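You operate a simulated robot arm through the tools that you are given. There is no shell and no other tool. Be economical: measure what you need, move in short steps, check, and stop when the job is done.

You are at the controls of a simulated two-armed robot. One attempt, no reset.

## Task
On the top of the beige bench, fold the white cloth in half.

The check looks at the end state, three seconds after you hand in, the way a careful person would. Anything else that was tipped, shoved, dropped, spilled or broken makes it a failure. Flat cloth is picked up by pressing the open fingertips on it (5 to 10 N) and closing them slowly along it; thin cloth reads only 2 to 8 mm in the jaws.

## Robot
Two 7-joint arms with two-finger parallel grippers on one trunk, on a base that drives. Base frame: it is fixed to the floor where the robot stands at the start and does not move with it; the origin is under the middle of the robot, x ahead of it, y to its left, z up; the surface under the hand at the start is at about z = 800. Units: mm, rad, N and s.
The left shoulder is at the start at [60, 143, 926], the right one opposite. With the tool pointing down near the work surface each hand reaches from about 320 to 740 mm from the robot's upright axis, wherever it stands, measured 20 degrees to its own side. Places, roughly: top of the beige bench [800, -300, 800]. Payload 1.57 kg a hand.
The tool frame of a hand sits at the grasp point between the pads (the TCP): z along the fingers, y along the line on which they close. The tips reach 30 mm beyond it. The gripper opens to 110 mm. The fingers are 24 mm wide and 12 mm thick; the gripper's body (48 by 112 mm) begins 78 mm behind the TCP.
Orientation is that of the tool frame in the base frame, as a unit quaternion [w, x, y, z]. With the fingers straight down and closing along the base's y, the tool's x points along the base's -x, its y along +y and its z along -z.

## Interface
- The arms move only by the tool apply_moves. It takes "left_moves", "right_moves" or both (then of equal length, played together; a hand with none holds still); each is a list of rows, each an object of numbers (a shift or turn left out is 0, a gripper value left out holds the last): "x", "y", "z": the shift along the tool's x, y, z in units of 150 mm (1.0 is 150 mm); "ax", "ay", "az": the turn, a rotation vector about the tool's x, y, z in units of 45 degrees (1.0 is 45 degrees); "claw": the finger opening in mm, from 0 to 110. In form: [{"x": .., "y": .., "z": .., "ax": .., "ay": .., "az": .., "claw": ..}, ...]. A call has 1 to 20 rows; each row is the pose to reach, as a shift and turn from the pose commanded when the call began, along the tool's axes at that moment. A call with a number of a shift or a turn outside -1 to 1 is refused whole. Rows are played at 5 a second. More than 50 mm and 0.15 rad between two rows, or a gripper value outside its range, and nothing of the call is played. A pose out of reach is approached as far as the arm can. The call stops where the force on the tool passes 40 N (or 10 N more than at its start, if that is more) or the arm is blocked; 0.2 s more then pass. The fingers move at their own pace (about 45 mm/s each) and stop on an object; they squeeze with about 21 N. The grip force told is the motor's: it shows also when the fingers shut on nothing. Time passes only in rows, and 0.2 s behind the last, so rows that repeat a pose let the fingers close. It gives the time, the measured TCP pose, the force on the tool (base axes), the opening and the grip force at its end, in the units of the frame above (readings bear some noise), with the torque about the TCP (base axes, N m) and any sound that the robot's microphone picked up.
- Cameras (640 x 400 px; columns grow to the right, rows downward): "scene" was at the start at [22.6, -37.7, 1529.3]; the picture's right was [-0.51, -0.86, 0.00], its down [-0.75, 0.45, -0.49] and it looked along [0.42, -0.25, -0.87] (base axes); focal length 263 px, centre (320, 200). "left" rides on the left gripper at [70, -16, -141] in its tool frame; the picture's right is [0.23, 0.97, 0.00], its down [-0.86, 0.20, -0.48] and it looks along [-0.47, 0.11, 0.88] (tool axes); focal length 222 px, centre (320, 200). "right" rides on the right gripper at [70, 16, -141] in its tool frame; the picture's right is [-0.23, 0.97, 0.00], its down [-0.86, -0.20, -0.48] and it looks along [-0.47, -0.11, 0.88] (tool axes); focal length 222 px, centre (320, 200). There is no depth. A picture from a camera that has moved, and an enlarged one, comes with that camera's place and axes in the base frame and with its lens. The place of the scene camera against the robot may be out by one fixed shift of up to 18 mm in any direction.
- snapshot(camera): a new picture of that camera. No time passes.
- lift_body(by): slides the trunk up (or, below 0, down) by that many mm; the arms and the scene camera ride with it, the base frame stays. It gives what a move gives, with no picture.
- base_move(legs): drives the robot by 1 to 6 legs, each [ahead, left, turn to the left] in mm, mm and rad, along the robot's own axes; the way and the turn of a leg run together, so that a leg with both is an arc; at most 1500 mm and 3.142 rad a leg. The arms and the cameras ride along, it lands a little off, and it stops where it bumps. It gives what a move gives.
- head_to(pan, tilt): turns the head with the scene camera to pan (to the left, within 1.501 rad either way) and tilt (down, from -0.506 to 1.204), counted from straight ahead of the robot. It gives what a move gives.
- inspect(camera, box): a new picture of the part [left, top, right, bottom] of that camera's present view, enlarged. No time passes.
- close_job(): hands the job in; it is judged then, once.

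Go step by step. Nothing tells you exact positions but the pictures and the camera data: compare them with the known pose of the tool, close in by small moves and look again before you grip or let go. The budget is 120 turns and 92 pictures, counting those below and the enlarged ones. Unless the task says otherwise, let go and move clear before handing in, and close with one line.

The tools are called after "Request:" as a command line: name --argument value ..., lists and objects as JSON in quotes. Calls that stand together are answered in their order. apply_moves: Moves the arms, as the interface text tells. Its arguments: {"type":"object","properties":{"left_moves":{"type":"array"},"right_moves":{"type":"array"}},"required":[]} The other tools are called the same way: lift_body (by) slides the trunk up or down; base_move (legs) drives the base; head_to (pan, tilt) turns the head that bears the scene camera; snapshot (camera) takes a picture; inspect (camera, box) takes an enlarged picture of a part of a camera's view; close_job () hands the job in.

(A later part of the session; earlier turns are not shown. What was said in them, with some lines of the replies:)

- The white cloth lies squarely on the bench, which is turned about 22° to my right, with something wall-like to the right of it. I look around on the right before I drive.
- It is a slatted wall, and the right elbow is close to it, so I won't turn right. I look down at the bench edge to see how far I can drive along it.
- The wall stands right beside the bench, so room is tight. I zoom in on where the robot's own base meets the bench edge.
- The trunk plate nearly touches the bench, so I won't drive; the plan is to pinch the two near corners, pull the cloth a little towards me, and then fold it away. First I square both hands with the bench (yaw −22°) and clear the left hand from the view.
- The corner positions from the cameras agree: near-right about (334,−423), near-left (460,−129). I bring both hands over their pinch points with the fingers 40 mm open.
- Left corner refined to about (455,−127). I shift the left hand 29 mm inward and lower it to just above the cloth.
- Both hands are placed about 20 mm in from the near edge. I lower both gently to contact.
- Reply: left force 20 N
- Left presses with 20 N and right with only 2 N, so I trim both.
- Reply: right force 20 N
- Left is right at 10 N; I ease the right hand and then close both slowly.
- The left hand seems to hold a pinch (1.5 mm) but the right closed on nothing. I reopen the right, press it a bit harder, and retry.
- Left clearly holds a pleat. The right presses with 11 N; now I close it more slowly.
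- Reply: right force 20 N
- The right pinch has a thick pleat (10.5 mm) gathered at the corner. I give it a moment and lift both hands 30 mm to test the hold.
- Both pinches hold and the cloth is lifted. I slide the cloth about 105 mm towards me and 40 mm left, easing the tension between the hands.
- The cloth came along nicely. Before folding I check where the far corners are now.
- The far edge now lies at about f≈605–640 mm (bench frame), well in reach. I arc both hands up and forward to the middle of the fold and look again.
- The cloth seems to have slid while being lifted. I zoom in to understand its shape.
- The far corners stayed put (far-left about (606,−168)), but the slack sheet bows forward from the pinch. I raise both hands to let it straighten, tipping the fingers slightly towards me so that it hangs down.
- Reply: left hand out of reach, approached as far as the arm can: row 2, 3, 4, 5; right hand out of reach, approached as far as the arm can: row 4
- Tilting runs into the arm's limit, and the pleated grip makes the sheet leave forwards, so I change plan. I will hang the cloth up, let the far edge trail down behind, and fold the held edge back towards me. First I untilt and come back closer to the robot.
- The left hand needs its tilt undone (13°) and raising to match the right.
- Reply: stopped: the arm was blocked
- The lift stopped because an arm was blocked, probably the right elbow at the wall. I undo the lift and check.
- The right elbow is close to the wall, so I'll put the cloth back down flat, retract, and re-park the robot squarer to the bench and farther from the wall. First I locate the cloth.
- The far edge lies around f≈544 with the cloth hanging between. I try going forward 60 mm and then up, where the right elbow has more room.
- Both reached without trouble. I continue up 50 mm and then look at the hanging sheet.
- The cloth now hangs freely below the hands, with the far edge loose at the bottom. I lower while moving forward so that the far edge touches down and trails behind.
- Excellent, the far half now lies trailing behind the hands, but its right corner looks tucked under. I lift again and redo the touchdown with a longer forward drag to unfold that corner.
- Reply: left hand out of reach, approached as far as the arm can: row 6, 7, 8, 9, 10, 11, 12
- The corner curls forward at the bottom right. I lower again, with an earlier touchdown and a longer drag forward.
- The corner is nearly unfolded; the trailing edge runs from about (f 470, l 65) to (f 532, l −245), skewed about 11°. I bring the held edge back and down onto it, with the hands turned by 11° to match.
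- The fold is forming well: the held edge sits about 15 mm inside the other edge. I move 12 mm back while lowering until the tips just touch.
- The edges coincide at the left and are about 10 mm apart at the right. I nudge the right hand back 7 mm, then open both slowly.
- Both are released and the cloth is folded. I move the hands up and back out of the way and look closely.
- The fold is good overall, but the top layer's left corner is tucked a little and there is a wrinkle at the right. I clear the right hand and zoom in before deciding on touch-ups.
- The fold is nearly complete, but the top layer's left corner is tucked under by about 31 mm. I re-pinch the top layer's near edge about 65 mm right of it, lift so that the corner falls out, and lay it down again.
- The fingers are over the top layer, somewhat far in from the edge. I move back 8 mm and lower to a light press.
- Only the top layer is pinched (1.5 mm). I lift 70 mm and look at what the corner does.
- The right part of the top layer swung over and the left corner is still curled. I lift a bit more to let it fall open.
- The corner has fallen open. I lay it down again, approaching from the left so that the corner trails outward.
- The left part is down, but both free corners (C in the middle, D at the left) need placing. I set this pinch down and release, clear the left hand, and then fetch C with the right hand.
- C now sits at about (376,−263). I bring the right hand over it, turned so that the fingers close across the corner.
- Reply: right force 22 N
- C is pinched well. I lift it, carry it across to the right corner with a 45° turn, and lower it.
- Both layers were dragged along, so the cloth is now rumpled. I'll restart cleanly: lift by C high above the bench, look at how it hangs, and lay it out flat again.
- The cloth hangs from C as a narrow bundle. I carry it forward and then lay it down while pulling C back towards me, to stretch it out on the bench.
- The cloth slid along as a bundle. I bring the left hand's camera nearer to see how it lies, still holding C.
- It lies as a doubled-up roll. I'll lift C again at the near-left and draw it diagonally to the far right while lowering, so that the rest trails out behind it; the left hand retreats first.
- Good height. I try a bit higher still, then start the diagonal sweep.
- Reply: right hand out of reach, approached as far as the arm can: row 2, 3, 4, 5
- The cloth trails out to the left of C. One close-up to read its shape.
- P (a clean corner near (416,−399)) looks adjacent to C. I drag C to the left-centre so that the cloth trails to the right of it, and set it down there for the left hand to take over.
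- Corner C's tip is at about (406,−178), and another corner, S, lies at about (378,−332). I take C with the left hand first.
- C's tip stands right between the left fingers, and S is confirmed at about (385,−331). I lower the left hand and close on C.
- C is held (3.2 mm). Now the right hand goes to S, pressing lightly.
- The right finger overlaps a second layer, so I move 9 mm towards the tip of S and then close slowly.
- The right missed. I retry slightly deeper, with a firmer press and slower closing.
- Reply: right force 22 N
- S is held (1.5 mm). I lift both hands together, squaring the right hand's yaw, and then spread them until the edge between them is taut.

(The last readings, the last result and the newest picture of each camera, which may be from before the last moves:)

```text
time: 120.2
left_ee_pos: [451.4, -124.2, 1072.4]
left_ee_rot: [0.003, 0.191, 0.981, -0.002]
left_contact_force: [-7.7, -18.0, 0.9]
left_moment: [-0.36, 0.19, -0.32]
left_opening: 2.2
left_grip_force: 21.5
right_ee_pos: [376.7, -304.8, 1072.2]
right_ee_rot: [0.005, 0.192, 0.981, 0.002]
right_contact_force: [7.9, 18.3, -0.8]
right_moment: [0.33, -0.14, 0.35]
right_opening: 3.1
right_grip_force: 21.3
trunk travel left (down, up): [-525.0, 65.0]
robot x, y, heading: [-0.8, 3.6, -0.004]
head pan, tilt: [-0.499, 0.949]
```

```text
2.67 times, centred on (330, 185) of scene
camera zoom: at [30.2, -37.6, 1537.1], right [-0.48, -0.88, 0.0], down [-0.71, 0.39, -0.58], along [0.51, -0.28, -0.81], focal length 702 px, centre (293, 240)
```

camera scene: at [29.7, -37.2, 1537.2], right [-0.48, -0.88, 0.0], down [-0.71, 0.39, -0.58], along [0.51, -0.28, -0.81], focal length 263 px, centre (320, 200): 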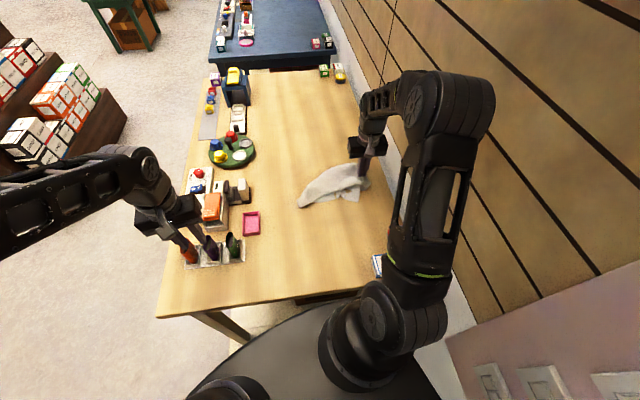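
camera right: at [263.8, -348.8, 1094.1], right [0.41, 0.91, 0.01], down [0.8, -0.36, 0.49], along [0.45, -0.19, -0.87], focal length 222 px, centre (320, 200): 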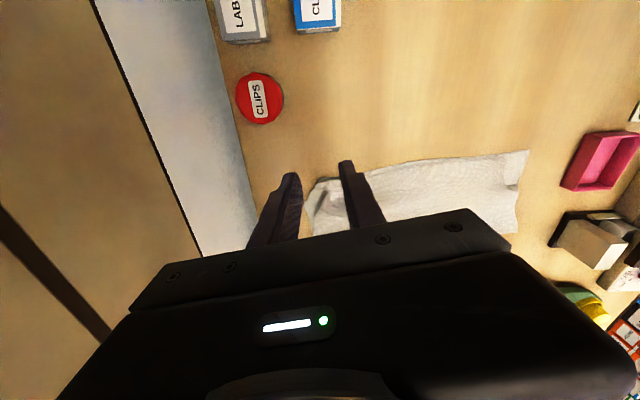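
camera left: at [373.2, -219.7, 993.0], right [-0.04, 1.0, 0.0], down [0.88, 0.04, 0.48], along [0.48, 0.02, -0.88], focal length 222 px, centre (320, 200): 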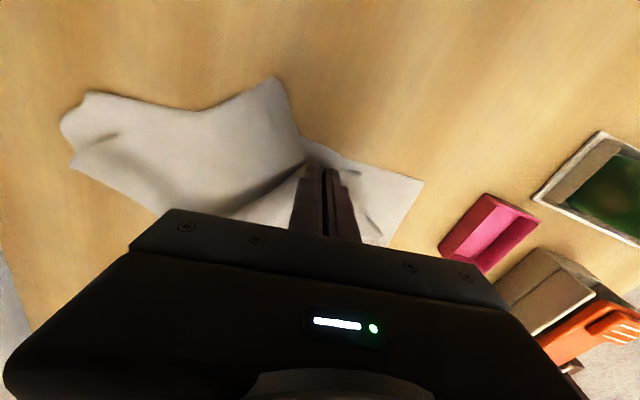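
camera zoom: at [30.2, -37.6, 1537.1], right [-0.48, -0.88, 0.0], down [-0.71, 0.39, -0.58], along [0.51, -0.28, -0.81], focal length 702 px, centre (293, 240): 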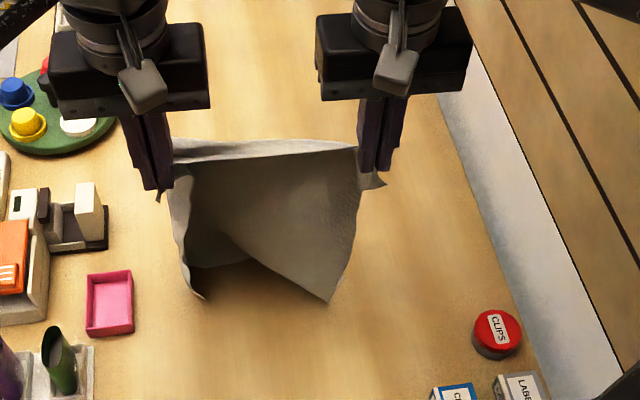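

The edge C–S is taut between the hands and the cloth hangs as a sheet below it. I ease the tension and draw it forward while lowering, so that the lower edge trails back towards me.

Request:
apply_moves --left_moves '[{"y": -0.06}, {"y": -0.06}, {"y": -0.06}, {"y": -0.06, "z": 0.1, "x": -0.03}, {"y": -0.06, "z": 0.2, "x": -0.08}, {"y": -0.06, "z": 0.27, "x": -0.16}, {"y": -0.06, "z": 0.34, "x": -0.26}, {"y": -0.06, "z": 0.41, "x": -0.36}, {"y": -0.06, "z": 0.48, "x": -0.46}, {"y": -0.06, "z": 0.55, "x": -0.56}, {"y": -0.06, "z": 0.6, "x": -0.66}, {"y": -0.06, "z": 0.64, "x": -0.76}, {"y": -0.06, "z": 0.64, "x": -0.76}]' --right_moves '[{}, {}, {}, {"z": 0.1, "x": -0.03}, {"z": 0.2, "x": -0.08}, {"z": 0.27, "x": -0.16}, {"z": 0.34, "x": -0.26}, {"z": 0.41, "x": -0.36}, {"z": 0.48, "x": -0.46}, {"z": 0.55, "x": -0.56}, {"z": 0.6, "x": -0.66}, {"z": 0.64, "x": -0.76}, {"z": 0.64, "x": -0.76}]'

Request:
inspect --camera "scene" --box '[250, 120, 410, 240]'

```text
time: 123.0
left_ee_pos: [534.9, -166.6, 987.5]
left_ee_rot: [0.003, 0.19, 0.982, -0.002]
left_contact_force: [-3.1, -12.4, -0.2]
left_moment: [-0.25, 0.07, -0.2]
left_opening: 2.4
left_grip_force: 21.0
left hand out of reach, approached as far as the arm can: row 11, 12, 13
right_ee_pos: [483.2, -348.5, 975.6]
right_ee_rot: [0.005, 0.193, 0.981, 0.002]
right_contact_force: [2.9, 12.4, 1.0]
right_moment: [0.22, -0.06, 0.22]
right_opening: 1.0
right_grip_force: 21.1
trunk travel left (down, up): [-525.0, 65.0]
robot x, y, heading: [1.7, -1.4, 0.003]
head pan, tilt: [-0.499, 0.949]
```

```text
3.33 times, centred on (330, 180) of scene
camera zoom: at [29.7, -37.4, 1537.2], right [-0.48, -0.88, 0.0], down [-0.71, 0.39, -0.58], along [0.51, -0.28, -0.81], focal length 877 px, centre (287, 267)
```

zoom: 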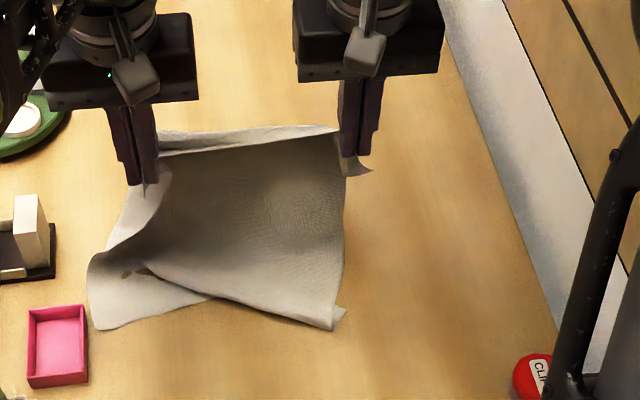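

It is nearly open, with one overlap at the lower left. I ease the tension and repeat the lift-and-trail once more, which helped before.

Request:
apply_moves --left_moves '[{"y": -0.05, "x": 0.1, "z": -0.1}, {"y": -0.05, "x": 0.22, "z": -0.25}, {"y": -0.05, "x": 0.34, "z": -0.4}, {"y": -0.05, "x": 0.46, "z": -0.5}, {"y": -0.05, "x": 0.56, "z": -0.57}, {"y": -0.05, "x": 0.62, "z": -0.62}, {"y": -0.05, "x": 0.62, "z": -0.62}, {"y": -0.05, "x": 0.62, "z": -0.62}, {"y": -0.05, "x": 0.62, "z": -0.62}, {"y": -0.05, "x": 0.62, "z": -0.62}, {"y": -0.05, "x": 0.62, "z": -0.62}]' --right_moves '[{"y": 0.03, "x": 0.2, "z": -0.15}, {"y": 0.03, "x": 0.35, "z": -0.3}, {"y": 0.03, "x": 0.48, "z": -0.45}, {"y": 0.03, "x": 0.6, "z": -0.57}, {"y": 0.03, "x": 0.72, "z": -0.65}, {"y": 0.03, "x": 0.78, "z": -0.7}, {"y": 0.03, "x": 0.78, "z": -0.7}, {"y": 0.03, "x": 0.78, "z": -0.7}, {"y": 0.03, "x": 0.78, "z": -0.7}, {"y": 0.03, "x": 0.78, "z": -0.7}, {"y": 0.03, "x": 0.78, "z": -0.7}]'

Request:
apply_moves --left_moves '[{"z": 0.15}, {"z": 0.3}, {"z": 0.45}, {"z": 0.55, "x": -0.06}, {"z": 0.6, "x": -0.14}, {"z": 0.65, "x": -0.22}, {"z": 0.68, "x": -0.32}, {"z": 0.7, "x": -0.42}, {"z": 0.72, "x": -0.52}, {"z": 0.74, "x": -0.62}, {"z": 0.76, "x": -0.68}, {"z": 0.76, "x": -0.68}]' --right_moves '[{"z": 0.15}, {"z": 0.3}, {"z": 0.45}, {"z": 0.55, "x": -0.06}, {"z": 0.6, "x": -0.14}, {"z": 0.65, "x": -0.22}, {"z": 0.68, "x": -0.32}, {"z": 0.7, "x": -0.42}, {"z": 0.72, "x": -0.52}, {"z": 0.74, "x": -0.62}, {"z": 0.76, "x": -0.68}, {"z": 0.76, "x": -0.68}]'

Request:
inspect --camera "scene" --box '[250, 120, 410, 240]'

```text
time: 125.4
left_ee_pos: [460.6, -142.9, 1064.7]
left_ee_rot: [0.003, 0.191, 0.982, -0.002]
left_contact_force: [0.4, -1.6, -0.1]
left_moment: [-0.01, 0.02, 0.0]
left_opening: 2.3
left_grip_force: 21.1
left hand out of reach, approached as far as the arm can: row 3, 4, 5, 6, 7, 8, 9, 10, 11
right_ee_pos: [376.2, -301.9, 1080.7]
right_ee_rot: [0.005, 0.191, 0.982, 0.002]
right_contact_force: [1.5, -0.1, -0.4]
right_moment: [0.0, 0.03, 0.02]
right_opening: 1.3
right_grip_force: 21.5
trunk travel left (down, up): [-525.0, 65.0]
robot x, y, heading: [-1.5, 3.3, 0.001]
head pan, tilt: [-0.499, 0.949]
```

```text
time: 128.0
left_ee_pos: [546.5, -177.5, 954.5]
left_ee_rot: [0.003, 0.191, 0.982, 0.0]
left_contact_force: [-0.3, -0.4, -0.8]
left_moment: [0.04, 0.0, -0.02]
left_opening: 2.2
left_grip_force: 20.9
left hand out of reach, approached as far as the arm can: row 11, 12
right_ee_pos: [472.0, -339.2, 966.4]
right_ee_rot: [0.004, 0.192, 0.981, 0.003]
right_contact_force: [-0.1, 0.4, 0.3]
right_moment: [0.0, 0.03, 0.0]
right_opening: 1.3
right_grip_force: 21.1
trunk travel left (down, up): [-525.0, 65.0]
robot x, y, heading: [3.1, 1.9, -0.003]
head pan, tilt: [-0.499, 0.949]
```

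```text
3.33 times, centred on (330, 180) of scene
camera zoom: at [30.0, -37.7, 1537.1], right [-0.48, -0.88, 0.0], down [-0.71, 0.39, -0.58], along [0.51, -0.28, -0.81], focal length 877 px, centre (287, 267)
```

zoom: 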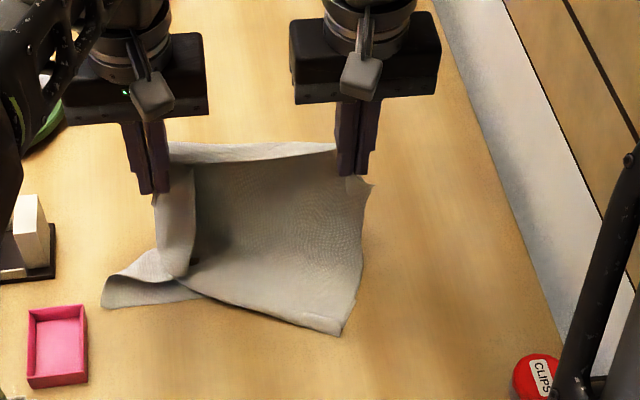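

The sheet is now trailing reasonably, skewed, with the trailing edge from about (f 477, l −115) to (f 531, l 117). I fold the held edge back and down onto it, matching that skew.

Request:
apply_moves --left_moves '[{"x": 0.0, "y": 0.02, "z": 0.1, "az": 0.03}, {"x": 0.0, "y": 0.04, "z": 0.2, "az": 0.06}, {"x": 0.02, "y": 0.06, "z": 0.3, "az": 0.09}, {"x": 0.05, "y": 0.08, "z": 0.4, "az": 0.13}, {"x": 0.09, "y": 0.1, "z": 0.5, "az": 0.17}, {"x": 0.13, "y": 0.12, "z": 0.58, "az": 0.21}, {"x": 0.17, "y": 0.14, "z": 0.66, "az": 0.25}, {"x": 0.21, "y": 0.16, "z": 0.72, "az": 0.28}, {"x": 0.21, "y": 0.16, "z": 0.78, "az": 0.28}, {"x": 0.21, "y": 0.16, "z": 0.78, "az": 0.28}]' --right_moves '[{"x": 0.03, "y": 0.01, "z": 0.1, "az": 0.03}, {"x": 0.07, "y": 0.02, "z": 0.2, "az": 0.06}, {"x": 0.12, "y": 0.03, "z": 0.3, "az": 0.09}, {"x": 0.18, "y": 0.05, "z": 0.42, "az": 0.13}, {"x": 0.25, "y": 0.07, "z": 0.54, "az": 0.17}, {"x": 0.33, "y": 0.09, "z": 0.64, "az": 0.21}, {"x": 0.4, "y": 0.11, "z": 0.73, "az": 0.25}, {"x": 0.47, "y": 0.12, "z": 0.8, "az": 0.28}, {"x": 0.47, "y": 0.12, "z": 0.86, "az": 0.28}, {"x": 0.47, "y": 0.12, "z": 0.86, "az": 0.28}]'

Request:
inspect --camera "scene" --box '[250, 120, 410, 240]'

```text
time: 130.2
left_ee_pos: [527.8, -145.2, 837.0]
left_ee_rot: [0.003, 0.298, 0.955, 0.0]
left_contact_force: [-5.6, -7.0, 1.5]
left_moment: [-0.16, 0.11, -0.15]
left_opening: 2.3
left_grip_force: 20.4
right_ee_pos: [414.6, -295.0, 837.0]
right_ee_rot: [0.006, 0.299, 0.954, 0.004]
right_contact_force: [5.5, 7.6, 0.3]
right_moment: [0.13, -0.07, 0.16]
right_opening: 1.4
right_grip_force: 21.8
trunk travel left (down, up): [-525.0, 65.0]
robot x, y, heading: [-0.1, -0.1, -0.001]
head pan, tilt: [-0.499, 0.949]
```

```text
3.33 times, centred on (330, 180) of scene
camera zoom: at [29.9, -37.5, 1537.2], right [-0.48, -0.88, 0.0], down [-0.71, 0.39, -0.58], along [0.51, -0.28, -0.81], focal length 877 px, centre (287, 267)
```

zoom: 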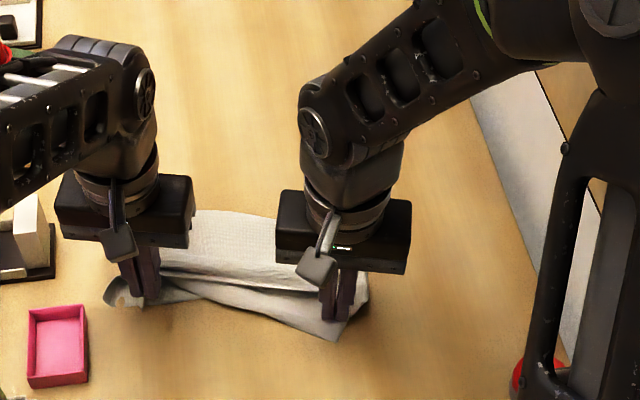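

The held edge lies along the trailing edge. I release slowly and retreat straight up, then clear the view.

Request:
apply_moves --left_moves '[{"z": 0.015}, {"z": 0.015, "claw": 6}, {"z": 0.015, "claw": 10}, {"z": 0.015, "claw": 15}, {"z": 0.015, "claw": 20}, {"z": 0.015, "claw": 26}, {"z": 0.015, "claw": 32}, {"z": 0.0, "claw": 32}, {"z": -0.15}, {"z": -0.4}, {"z": -0.65}, {"z": -0.85}]' --right_moves '[{"z": 0.015}, {"z": 0.015, "claw": 6}, {"z": 0.015, "claw": 10}, {"z": 0.015, "claw": 15}, {"z": 0.015, "claw": 20}, {"z": 0.015, "claw": 26}, {"z": 0.015, "claw": 32}, {"z": 0.0, "claw": 32}, {"z": -0.15}, {"z": -0.4}, {"z": -0.65}, {"z": -0.85}]'

Request:
apply_moves --left_moves '[{"x": 0.1, "y": 0.25}, {"x": 0.2, "y": 0.5}, {"x": 0.3, "y": 0.75}, {"x": 0.4, "y": 0.95}]' --right_moves '[{"x": 0.1, "y": -0.1}, {"x": 0.3, "y": -0.2}, {"x": 0.5, "y": -0.3}, {"x": 0.7, "y": -0.4}]'

Request:
inspect --camera "scene" --box '[260, 150, 390, 248]'

```text
time: 132.8
left_ee_pos: [526.2, -144.2, 963.0]
left_ee_rot: [0.002, 0.297, 0.955, -0.001]
left_contact_force: [-0.9, -0.1, -0.1]
left_moment: [0.01, 0.02, 0.03]
left_opening: 31.9
left_grip_force: 0.1
right_ee_pos: [414.3, -296.2, 965.4]
right_ee_rot: [0.004, 0.299, 0.954, 0.002]
right_contact_force: [0.6, 0.2, -0.2]
right_moment: [0.02, -0.01, 0.0]
right_opening: 31.9
right_grip_force: 0.1
trunk travel left (down, up): [-525.0, 65.0]
robot x, y, heading: [-1.4, -0.6, -0.004]
head pan, tilt: [-0.499, 0.949]
```

```text
time: 133.8
left_ee_pos: [556.8, 8.1, 964.7]
left_ee_rot: [0.003, 0.298, 0.955, -0.001]
left_contact_force: [-0.2, 0.4, 0.2]
left_moment: [-0.01, 0.0, 0.03]
left_opening: 32.1
left_grip_force: 0.1
right_ee_pos: [292.8, -284.2, 964.9]
right_ee_rot: [0.004, 0.299, 0.954, 0.003]
right_contact_force: [-0.5, -0.6, 0.8]
right_moment: [-0.01, -0.01, 0.03]
right_opening: 32.1
right_grip_force: 0.1
trunk travel left (down, up): [-525.0, 65.0]
robot x, y, heading: [-0.9, 3.6, 0.001]
head pan, tilt: [-0.499, 0.949]
```

```text
4.08 times, centred on (325, 199) of scene
camera zoom: at [29.0, -36.8, 1537.2], right [-0.48, -0.88, 0.0], down [-0.71, 0.39, -0.58], along [0.51, -0.28, -0.81], focal length 1074 px, centre (300, 204)
```

zoom: 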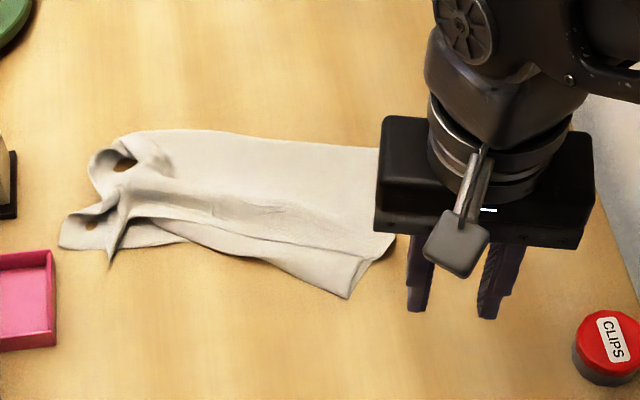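

The right side is neat but the left end is bunched because that pinch held extra layers. From here C and S are accessible, so I re-pinch both nearer to their tips to repeat the hang-and-fold cleanly; first I position both hands.

Request:
apply_moves --right_moves '[{"x": -0.2, "y": 0.08, "claw": 34}, {"x": -0.4, "y": 0.16}, {"x": -0.6, "y": 0.24}, {"x": -0.78, "y": 0.314}, {"x": -0.78, "y": 0.314, "z": 0.25}, {"x": -0.78, "y": 0.314, "z": 0.5}, {"x": -0.78, "y": 0.314, "z": 0.7}, {"x": -0.78, "y": 0.314, "z": 0.78}]' --left_moves '[{"x": -0.07, "y": -0.2, "claw": 28}, {"x": -0.14, "y": -0.4}, {"x": -0.21, "y": -0.6}, {"x": -0.28, "y": -0.8}, {"x": -0.317, "y": -0.925}, {"x": -0.317, "y": -0.925, "z": 0.25}, {"x": -0.317, "y": -0.925, "z": 0.5}, {"x": -0.317, "y": -0.925, "z": 0.72}]'

```text
time: 135.6
left_ee_pos: [520.3, -134.3, 855.7]
left_ee_rot: [0.002, 0.297, 0.955, -0.001]
left_contact_force: [0.3, 0.1, 0.2]
left_moment: [0.0, 0.0, 0.0]
left_opening: 28.1
left_grip_force: 0.0
right_ee_pos: [417.3, -313.6, 847.8]
right_ee_rot: [0.004, 0.299, 0.954, 0.002]
right_contact_force: [0.8, 0.1, -0.8]
right_moment: [-0.03, -0.01, -0.01]
right_opening: 33.9
right_grip_force: 0.1
trunk travel left (down, up): [-525.0, 65.0]
robot x, y, heading: [0.3, -1.0, -0.005]
head pan, tilt: [-0.499, 0.949]
```

Request:
apply_moves --left_moves '[{"z": 0.06}, {"z": 0.11}, {"z": 0.135}, {"z": 0.145}, {"z": 0.148}]' --right_moves '[{"z": 0.05}, {"z": 0.08}, {"z": 0.095}, {"z": 0.105}, {"z": 0.108}]'

```text
time: 136.8
left_ee_pos: [519.5, -133.7, 834.4]
left_ee_rot: [0.003, 0.297, 0.955, 0.0]
left_contact_force: [-0.6, -0.8, -0.1]
left_moment: [-0.03, 0.05, -0.01]
left_opening: 28.1
left_grip_force: 0.1
right_ee_pos: [417.1, -311.9, 832.2]
right_ee_rot: [0.005, 0.299, 0.954, 0.003]
right_contact_force: [-1.8, 0.5, 8.7]
right_moment: [0.17, -0.08, 0.02]
right_opening: 33.8
right_grip_force: 0.2
trunk travel left (down, up): [-525.0, 65.0]
robot x, y, heading: [-0.2, 1.6, 0.0]
head pan, tilt: [-0.499, 0.949]
```

The right presses with 9 N and the left is just above contact. I close both slowly.

Request:
apply_moves --left_moves '[{"z": 0.008}, {"z": 0.01, "claw": 26}, {"z": 0.01, "claw": 24}, {"z": 0.01, "claw": 22}, {"z": 0.01, "claw": 20}, {"z": 0.01, "claw": 18}, {"z": 0.01, "claw": 16}, {"z": 0.01, "claw": 14}, {"z": 0.01, "claw": 12}, {"z": 0.01, "claw": 10}, {"z": 0.01, "claw": 8}, {"z": 0.01, "claw": 6}, {"z": 0.01, "claw": 4}, {"z": 0.01, "claw": 2}, {"z": 0.01, "claw": 0}, {"z": 0.01, "claw": 0}, {"z": 0.005, "claw": 0}]' --right_moves '[{}, {"claw": 32}, {"claw": 30}, {"claw": 28}, {"claw": 26}, {"claw": 23}, {"claw": 20}, {"claw": 18}, {"claw": 16}, {"claw": 14}, {"claw": 12}, {"claw": 10}, {"claw": 7}, {"claw": 4}, {"claw": 0}, {"claw": 0}, {"z": -0.005, "claw": 0}]'

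```text
time: 140.4
left_ee_pos: [519.5, -134.0, 834.5]
left_ee_rot: [0.002, 0.297, 0.955, -0.002]
left_contact_force: [-1.3, 0.9, 0.2]
left_moment: [0.0, -0.01, 0.0]
left_opening: 1.9
left_grip_force: 20.9
right_ee_pos: [416.9, -312.6, 832.4]
right_ee_rot: [0.004, 0.299, 0.954, 0.002]
right_contact_force: [2.2, 1.3, 15.6]
right_moment: [0.13, -0.12, -0.01]
right_opening: 7.9
right_grip_force: 20.9
trunk travel left (down, up): [-525.0, 65.0]
robot x, y, heading: [2.0, 2.7, 0.0]
head pan, tilt: [-0.499, 0.949]
```

Both hold something (1.9 and 7.9 mm). I lift 60 mm and read the openings.

Request:
apply_moves --left_moves '[{"z": -0.1}, {"z": -0.2}, {"z": -0.3}, {"z": -0.4}, {"z": -0.4}]' --right_moves '[{"z": -0.1}, {"z": -0.2}, {"z": -0.3}, {"z": -0.4}, {"z": -0.4}]'

```text
time: 141.6
left_ee_pos: [519.1, -133.7, 893.6]
left_ee_rot: [0.001, 0.297, 0.955, 0.001]
left_contact_force: [-1.1, -0.6, -0.5]
left_moment: [-0.01, 0.03, -0.02]
left_opening: 2.3
left_grip_force: 21.0
right_ee_pos: [416.3, -314.1, 891.7]
right_ee_rot: [0.005, 0.299, 0.954, 0.002]
right_contact_force: [0.8, 0.2, -0.1]
right_moment: [0.05, 0.0, -0.02]
right_opening: 1.7
right_grip_force: 20.5
trunk travel left (down, up): [-525.0, 65.0]
robot x, y, heading: [-2.0, -2.3, 0.0]
head pan, tilt: [-0.499, 0.949]
```

Both hold single pleats, and the span is now 207 mm without tension. I lift to hanging height, squaring the hands with the bench.

Request:
apply_moves --left_moves '[{"z": -0.15, "x": 0.04, "y": -0.01, "az": -0.05}, {"z": -0.3, "x": 0.1, "y": -0.02, "az": -0.1}, {"z": -0.45, "x": 0.17, "y": -0.035, "az": -0.15}, {"z": -0.6, "x": 0.24, "y": -0.05, "az": -0.2}, {"z": -0.75, "x": 0.32, "y": -0.065, "az": -0.25}, {"z": -0.9, "x": 0.4, "y": -0.08, "az": -0.28}, {"z": -1.0, "x": 0.425, "y": -0.087, "az": -0.28}, {"z": -1.0, "x": 0.425, "y": -0.087, "az": -0.28}]' --right_moves '[{"z": -0.15, "x": 0.03, "y": -0.01, "az": -0.05}, {"z": -0.3, "x": 0.07, "y": -0.015, "az": -0.1}, {"z": -0.45, "x": 0.12, "y": -0.025, "az": -0.15}, {"z": -0.6, "x": 0.17, "y": -0.035, "az": -0.2}, {"z": -0.75, "x": 0.22, "y": -0.045, "az": -0.25}, {"z": -0.9, "x": 0.27, "y": -0.055, "az": -0.28}, {"z": -1.0, "x": 0.294, "y": -0.06, "az": -0.28}, {"z": -1.0, "x": 0.294, "y": -0.06, "az": -0.28}]'

Request:
apply_moves --left_moves '[{"z": -0.1, "y": 0.03}, {"z": -0.18, "y": 0.05}, {"z": -0.18, "y": 0.05}]' --right_moves '[{"z": -0.1, "y": -0.03}, {"z": -0.18, "y": -0.05}, {"z": -0.18, "y": -0.05}]'

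```text
time: 143.4
left_ee_pos: [459.1, -109.1, 1043.3]
left_ee_rot: [0.002, 0.19, 0.982, -0.001]
left_contact_force: [0.1, 0.1, -0.1]
left_moment: [-0.01, 0.03, -0.01]
left_opening: 2.1
left_grip_force: 20.7
right_ee_pos: [373.0, -295.0, 1042.5]
right_ee_rot: [0.005, 0.193, 0.981, 0.002]
right_contact_force: [-0.4, 0.7, 0.4]
right_moment: [0.01, 0.0, 0.0]
right_opening: 1.6
right_grip_force: 20.9
trunk travel left (down, up): [-525.0, 65.0]
robot x, y, heading: [1.8, 3.3, -0.0]
head pan, tilt: [-0.499, 0.949]
```

```text
time: 144.2
left_ee_pos: [460.2, -100.8, 1071.0]
left_ee_rot: [0.003, 0.191, 0.982, 0.0]
left_contact_force: [-1.8, -3.9, -0.1]
left_moment: [-0.09, 0.06, -0.11]
left_opening: 1.7
left_grip_force: 20.6
right_ee_pos: [370.6, -302.9, 1069.7]
right_ee_rot: [0.005, 0.192, 0.981, 0.001]
right_contact_force: [2.0, 3.5, 0.7]
right_moment: [0.13, -0.08, -0.03]
right_opening: 1.8
right_grip_force: 20.7
trunk travel left (down, up): [-525.0, 65.0]
robot x, y, heading: [-0.9, 0.1, 0.003]
head pan, tilt: [-0.499, 0.949]
```

The edge is taut at 221 mm with a light 4 N pull, which is much better spread. I settle it, then do the lowering forward trail twice before looking.

Request:
apply_moves --left_moves '[{}, {}, {}, {}, {"z": 0.1}, {"z": 0.2, "x": -0.04}, {"z": 0.3, "x": -0.12}, {"z": 0.4, "x": -0.22}, {"z": 0.48, "x": -0.32}, {"z": 0.55, "x": -0.42}, {"z": 0.6, "x": -0.52}, {"z": 0.64, "x": -0.62}, {"z": 0.64, "x": -0.62}, {"z": 0.5, "x": -0.55}, {"z": 0.35, "x": -0.42}, {"z": 0.2, "x": -0.28}, {"z": 0.08, "x": -0.12}, {"z": 0.0, "x": 0.0}, {}, {}]' --right_moves '[{"y": 0.02}, {"y": 0.02}, {"y": 0.02}, {"y": 0.02}, {"y": 0.02, "z": 0.1}, {"y": 0.02, "z": 0.2, "x": -0.04}, {"y": 0.02, "z": 0.3, "x": -0.12}, {"y": 0.02, "z": 0.4, "x": -0.22}, {"y": 0.02, "z": 0.48, "x": -0.32}, {"y": 0.02, "z": 0.55, "x": -0.42}, {"y": 0.02, "z": 0.6, "x": -0.52}, {"y": 0.02, "z": 0.64, "x": -0.62}, {"y": 0.02, "z": 0.64, "x": -0.62}, {"y": 0.02, "z": 0.5, "x": -0.55}, {"y": 0.02, "z": 0.35, "x": -0.42}, {"y": 0.02, "z": 0.2, "x": -0.28}, {"y": 0.02, "z": 0.08, "x": -0.12}, {"y": 0.02}, {"y": 0.02}, {"y": 0.02}]'

Request:
apply_moves --left_moves '[{}, {}, {}, {"z": 0.15}, {"z": 0.3}, {"z": 0.42, "x": -0.03}, {"z": 0.5, "x": -0.1}, {"z": 0.55, "x": -0.18}, {"z": 0.58, "x": -0.26}, {"z": 0.61, "x": -0.34}, {"z": 0.64, "x": -0.42}, {"z": 0.67, "x": -0.5}, {"z": 0.7, "x": -0.58}, {"z": 0.72, "x": -0.66}, {"z": 0.72, "x": -0.7}, {"z": 0.72, "x": -0.7}]' --right_moves '[{}, {}, {}, {"z": 0.15}, {"z": 0.3}, {"z": 0.42, "x": -0.03}, {"z": 0.5, "x": -0.1}, {"z": 0.55, "x": -0.18}, {"z": 0.58, "x": -0.26}, {"z": 0.61, "x": -0.34}, {"z": 0.64, "x": -0.42}, {"z": 0.67, "x": -0.5}, {"z": 0.7, "x": -0.58}, {"z": 0.72, "x": -0.66}, {"z": 0.72, "x": -0.7}, {"z": 0.72, "x": -0.7}]'

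Request:
inspect --camera "scene" --box '[250, 120, 410, 240]'

```text
time: 148.4
left_ee_pos: [460.7, -101.7, 1070.9]
left_ee_rot: [0.002, 0.189, 0.982, 0.0]
left_contact_force: [-0.7, -2.5, 0.2]
left_moment: [-0.03, 0.05, -0.08]
left_opening: 2.2
left_grip_force: 21.0
right_ee_pos: [371.3, -299.4, 1069.0]
right_ee_rot: [0.005, 0.192, 0.981, 0.001]
right_contact_force: [0.7, 2.0, -0.3]
right_moment: [0.08, -0.03, -0.04]
right_opening: 1.6
right_grip_force: 21.3
trunk travel left (down, up): [-525.0, 65.0]
robot x, y, heading: [-1.1, 1.8, -0.001]
head pan, tilt: [-0.499, 0.949]
```

```text
time: 151.8
left_ee_pos: [559.4, -142.2, 962.6]
left_ee_rot: [0.003, 0.191, 0.982, -0.001]
left_contact_force: [-0.6, -2.9, -0.1]
left_moment: [-0.03, 0.04, -0.07]
left_opening: 1.9
left_grip_force: 21.1
right_ee_pos: [470.0, -339.1, 961.8]
right_ee_rot: [0.004, 0.193, 0.981, 0.002]
right_contact_force: [1.9, 3.6, 0.7]
right_moment: [0.14, -0.03, -0.04]
right_opening: 1.8
right_grip_force: 21.1
trunk travel left (down, up): [-525.0, 65.0]
robot x, y, heading: [-4.1, -1.1, -0.001]
head pan, tilt: [-0.499, 0.949]
```

```text
3.33 times, centred on (330, 180) of scene
camera zoom: at [30.0, -37.6, 1537.1], right [-0.48, -0.88, 0.0], down [-0.71, 0.39, -0.58], along [0.51, -0.28, -0.81], focal length 877 px, centre (287, 267)
```

zoom: 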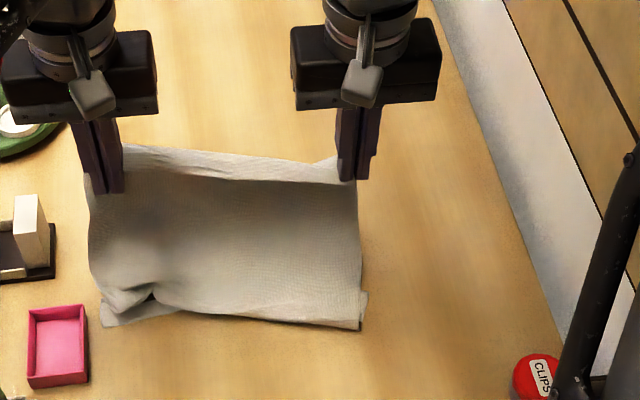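

Excellent: the sheet is spread cleanly, with the trailing edge from about (f 480, l −138) to (f 507, l 118). I fold the held edge back and down onto it.

Request:
apply_moves --left_moves '[{"x": 0.02, "z": 0.1, "az": 0.02}, {"x": 0.05, "y": 0.005, "z": 0.2, "az": 0.04}, {"x": 0.09, "y": 0.01, "z": 0.3, "az": 0.05}, {"x": 0.13, "y": 0.015, "z": 0.4, "az": 0.06}, {"x": 0.18, "y": 0.02, "z": 0.5, "az": 0.08}, {"x": 0.24, "y": 0.025, "z": 0.6, "az": 0.1}, {"x": 0.3, "y": 0.03, "z": 0.69, "az": 0.12}, {"x": 0.35, "y": 0.035, "z": 0.76, "az": 0.13}, {"x": 0.373, "y": 0.035, "z": 0.82, "az": 0.13}, {"x": 0.373, "y": 0.035, "z": 0.845, "az": 0.13}, {"x": 0.373, "y": 0.035, "z": 0.845, "az": 0.13}]' --right_moves '[{"x": 0.03, "z": 0.1, "az": 0.02}, {"x": 0.07, "y": 0.005, "z": 0.2, "az": 0.04}, {"x": 0.12, "y": 0.01, "z": 0.3, "az": 0.05}, {"x": 0.18, "y": 0.015, "z": 0.4, "az": 0.06}, {"x": 0.25, "y": 0.02, "z": 0.5, "az": 0.08}, {"x": 0.32, "y": 0.03, "z": 0.6, "az": 0.1}, {"x": 0.39, "y": 0.04, "z": 0.69, "az": 0.12}, {"x": 0.45, "y": 0.05, "z": 0.76, "az": 0.13}, {"x": 0.486, "y": 0.05, "z": 0.82, "az": 0.13}, {"x": 0.486, "y": 0.05, "z": 0.84, "az": 0.13}, {"x": 0.486, "y": 0.05, "z": 0.84, "az": 0.13}]'

```text
time: 154.2
left_ee_pos: [509.4, -114.8, 835.5]
left_ee_rot: [0.002, 0.24, 0.971, -0.001]
left_contact_force: [-0.6, -1.0, 0.9]
left_moment: [0.01, 0.02, -0.02]
left_opening: 1.9
left_grip_force: 21.4
right_ee_pos: [406.2, -303.5, 836.3]
right_ee_rot: [0.005, 0.242, 0.97, 0.002]
right_contact_force: [1.6, 1.4, 13.3]
right_moment: [0.1, -0.03, -0.02]
right_opening: 1.8
right_grip_force: 21.4
trunk travel left (down, up): [-525.0, 65.0]
robot x, y, heading: [2.0, 2.4, -0.002]
head pan, tilt: [-0.499, 0.949]
```

Both are down on the lower layer. I release slowly with a light touch, lift straight up and clear.

Request:
apply_moves --left_moves '[{}, {"claw": 5}, {"claw": 8}, {"claw": 12}, {"claw": 16}, {"claw": 20}, {"claw": 25}, {"claw": 30}, {"z": -0.01, "claw": 30}, {"z": -0.1}, {"z": -0.3}, {"z": -0.55}, {"z": -0.8}]' --right_moves '[{"z": -0.01}, {"z": -0.01, "claw": 5}, {"z": -0.01, "claw": 8}, {"z": -0.01, "claw": 12}, {"z": -0.01, "claw": 16}, {"z": -0.01, "claw": 20}, {"z": -0.01, "claw": 25}, {"z": -0.01, "claw": 30}, {"z": -0.02, "claw": 30}, {"z": -0.1}, {"z": -0.3}, {"z": -0.55}, {"z": -0.8}]'

Request:
apply_moves --left_moves '[{"y": 0.2, "z": -0.1}, {"y": 0.45, "z": -0.2}, {"y": 0.7, "z": -0.2}, {"y": 0.95, "z": -0.2}]' --right_moves '[{"x": 0.15, "y": -0.1}, {"x": 0.35, "y": -0.2}, {"x": 0.55, "y": -0.3}, {"x": 0.75, "y": -0.4}]'

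Request:
inspect --camera "scene" --box '[250, 140, 400, 252]'

```text
time: 157.0
left_ee_pos: [507.2, -114.8, 957.6]
left_ee_rot: [0.003, 0.241, 0.971, 0.0]
left_contact_force: [0.1, 0.0, 0.2]
left_moment: [-0.01, -0.01, 0.01]
left_opening: 29.9
left_grip_force: 0.0
right_ee_pos: [404.1, -305.4, 955.5]
right_ee_rot: [0.004, 0.242, 0.97, 0.002]
right_contact_force: [-0.5, 0.3, 0.6]
right_moment: [0.0, -0.01, -0.02]
right_opening: 30.0
right_grip_force: 0.1
trunk travel left (down, up): [-525.0, 65.0]
robot x, y, heading: [1.9, 2.7, 0.001]
head pan, tilt: [-0.499, 0.949]
```

```text
time: 158.0
left_ee_pos: [574.2, 11.3, 986.1]
left_ee_rot: [0.002, 0.241, 0.971, -0.001]
left_contact_force: [0.3, 0.4, 0.6]
left_moment: [-0.01, -0.03, 0.03]
left_opening: 29.9
left_grip_force: 0.1
right_ee_pos: [277.6, -303.1, 952.8]
right_ee_rot: [0.004, 0.242, 0.97, 0.001]
right_contact_force: [0.2, 0.9, 0.1]
right_moment: [-0.05, -0.03, 0.0]
right_opening: 30.0
right_grip_force: 0.1
trunk travel left (down, up): [-525.0, 65.0]
robot x, y, heading: [3.4, 0.4, -0.003]
head pan, tilt: [-0.499, 0.949]
```

```text
3.57 times, centred on (325, 196) of scene
camera zoom: at [29.4, -36.7, 1537.2], right [-0.48, -0.88, 0.0], down [-0.71, 0.39, -0.58], along [0.51, -0.28, -0.81], focal length 940 px, centre (302, 214)
```

zoom: 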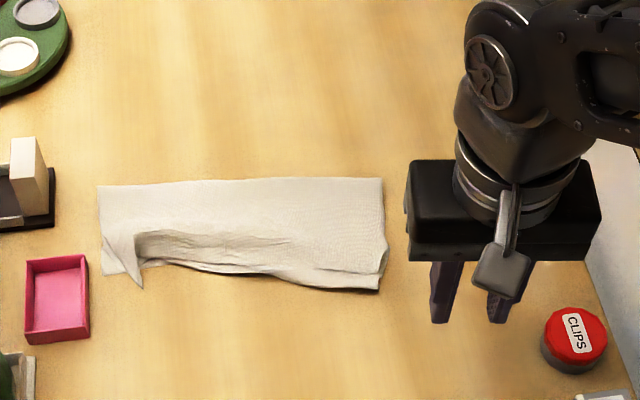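

The cloth lies folded in half: the edges meet along the near side, and only a small crease and the tip of one corner show at the left. The other objects look where they were, and both hands are clear, so I hand in.

Request:
close_job

```text
The job is handed in.
```

The white cloth is folded in half on the beige bench and handed in; a small crease and one corner tip still show at its left end, and the other objects looked undisturbed.
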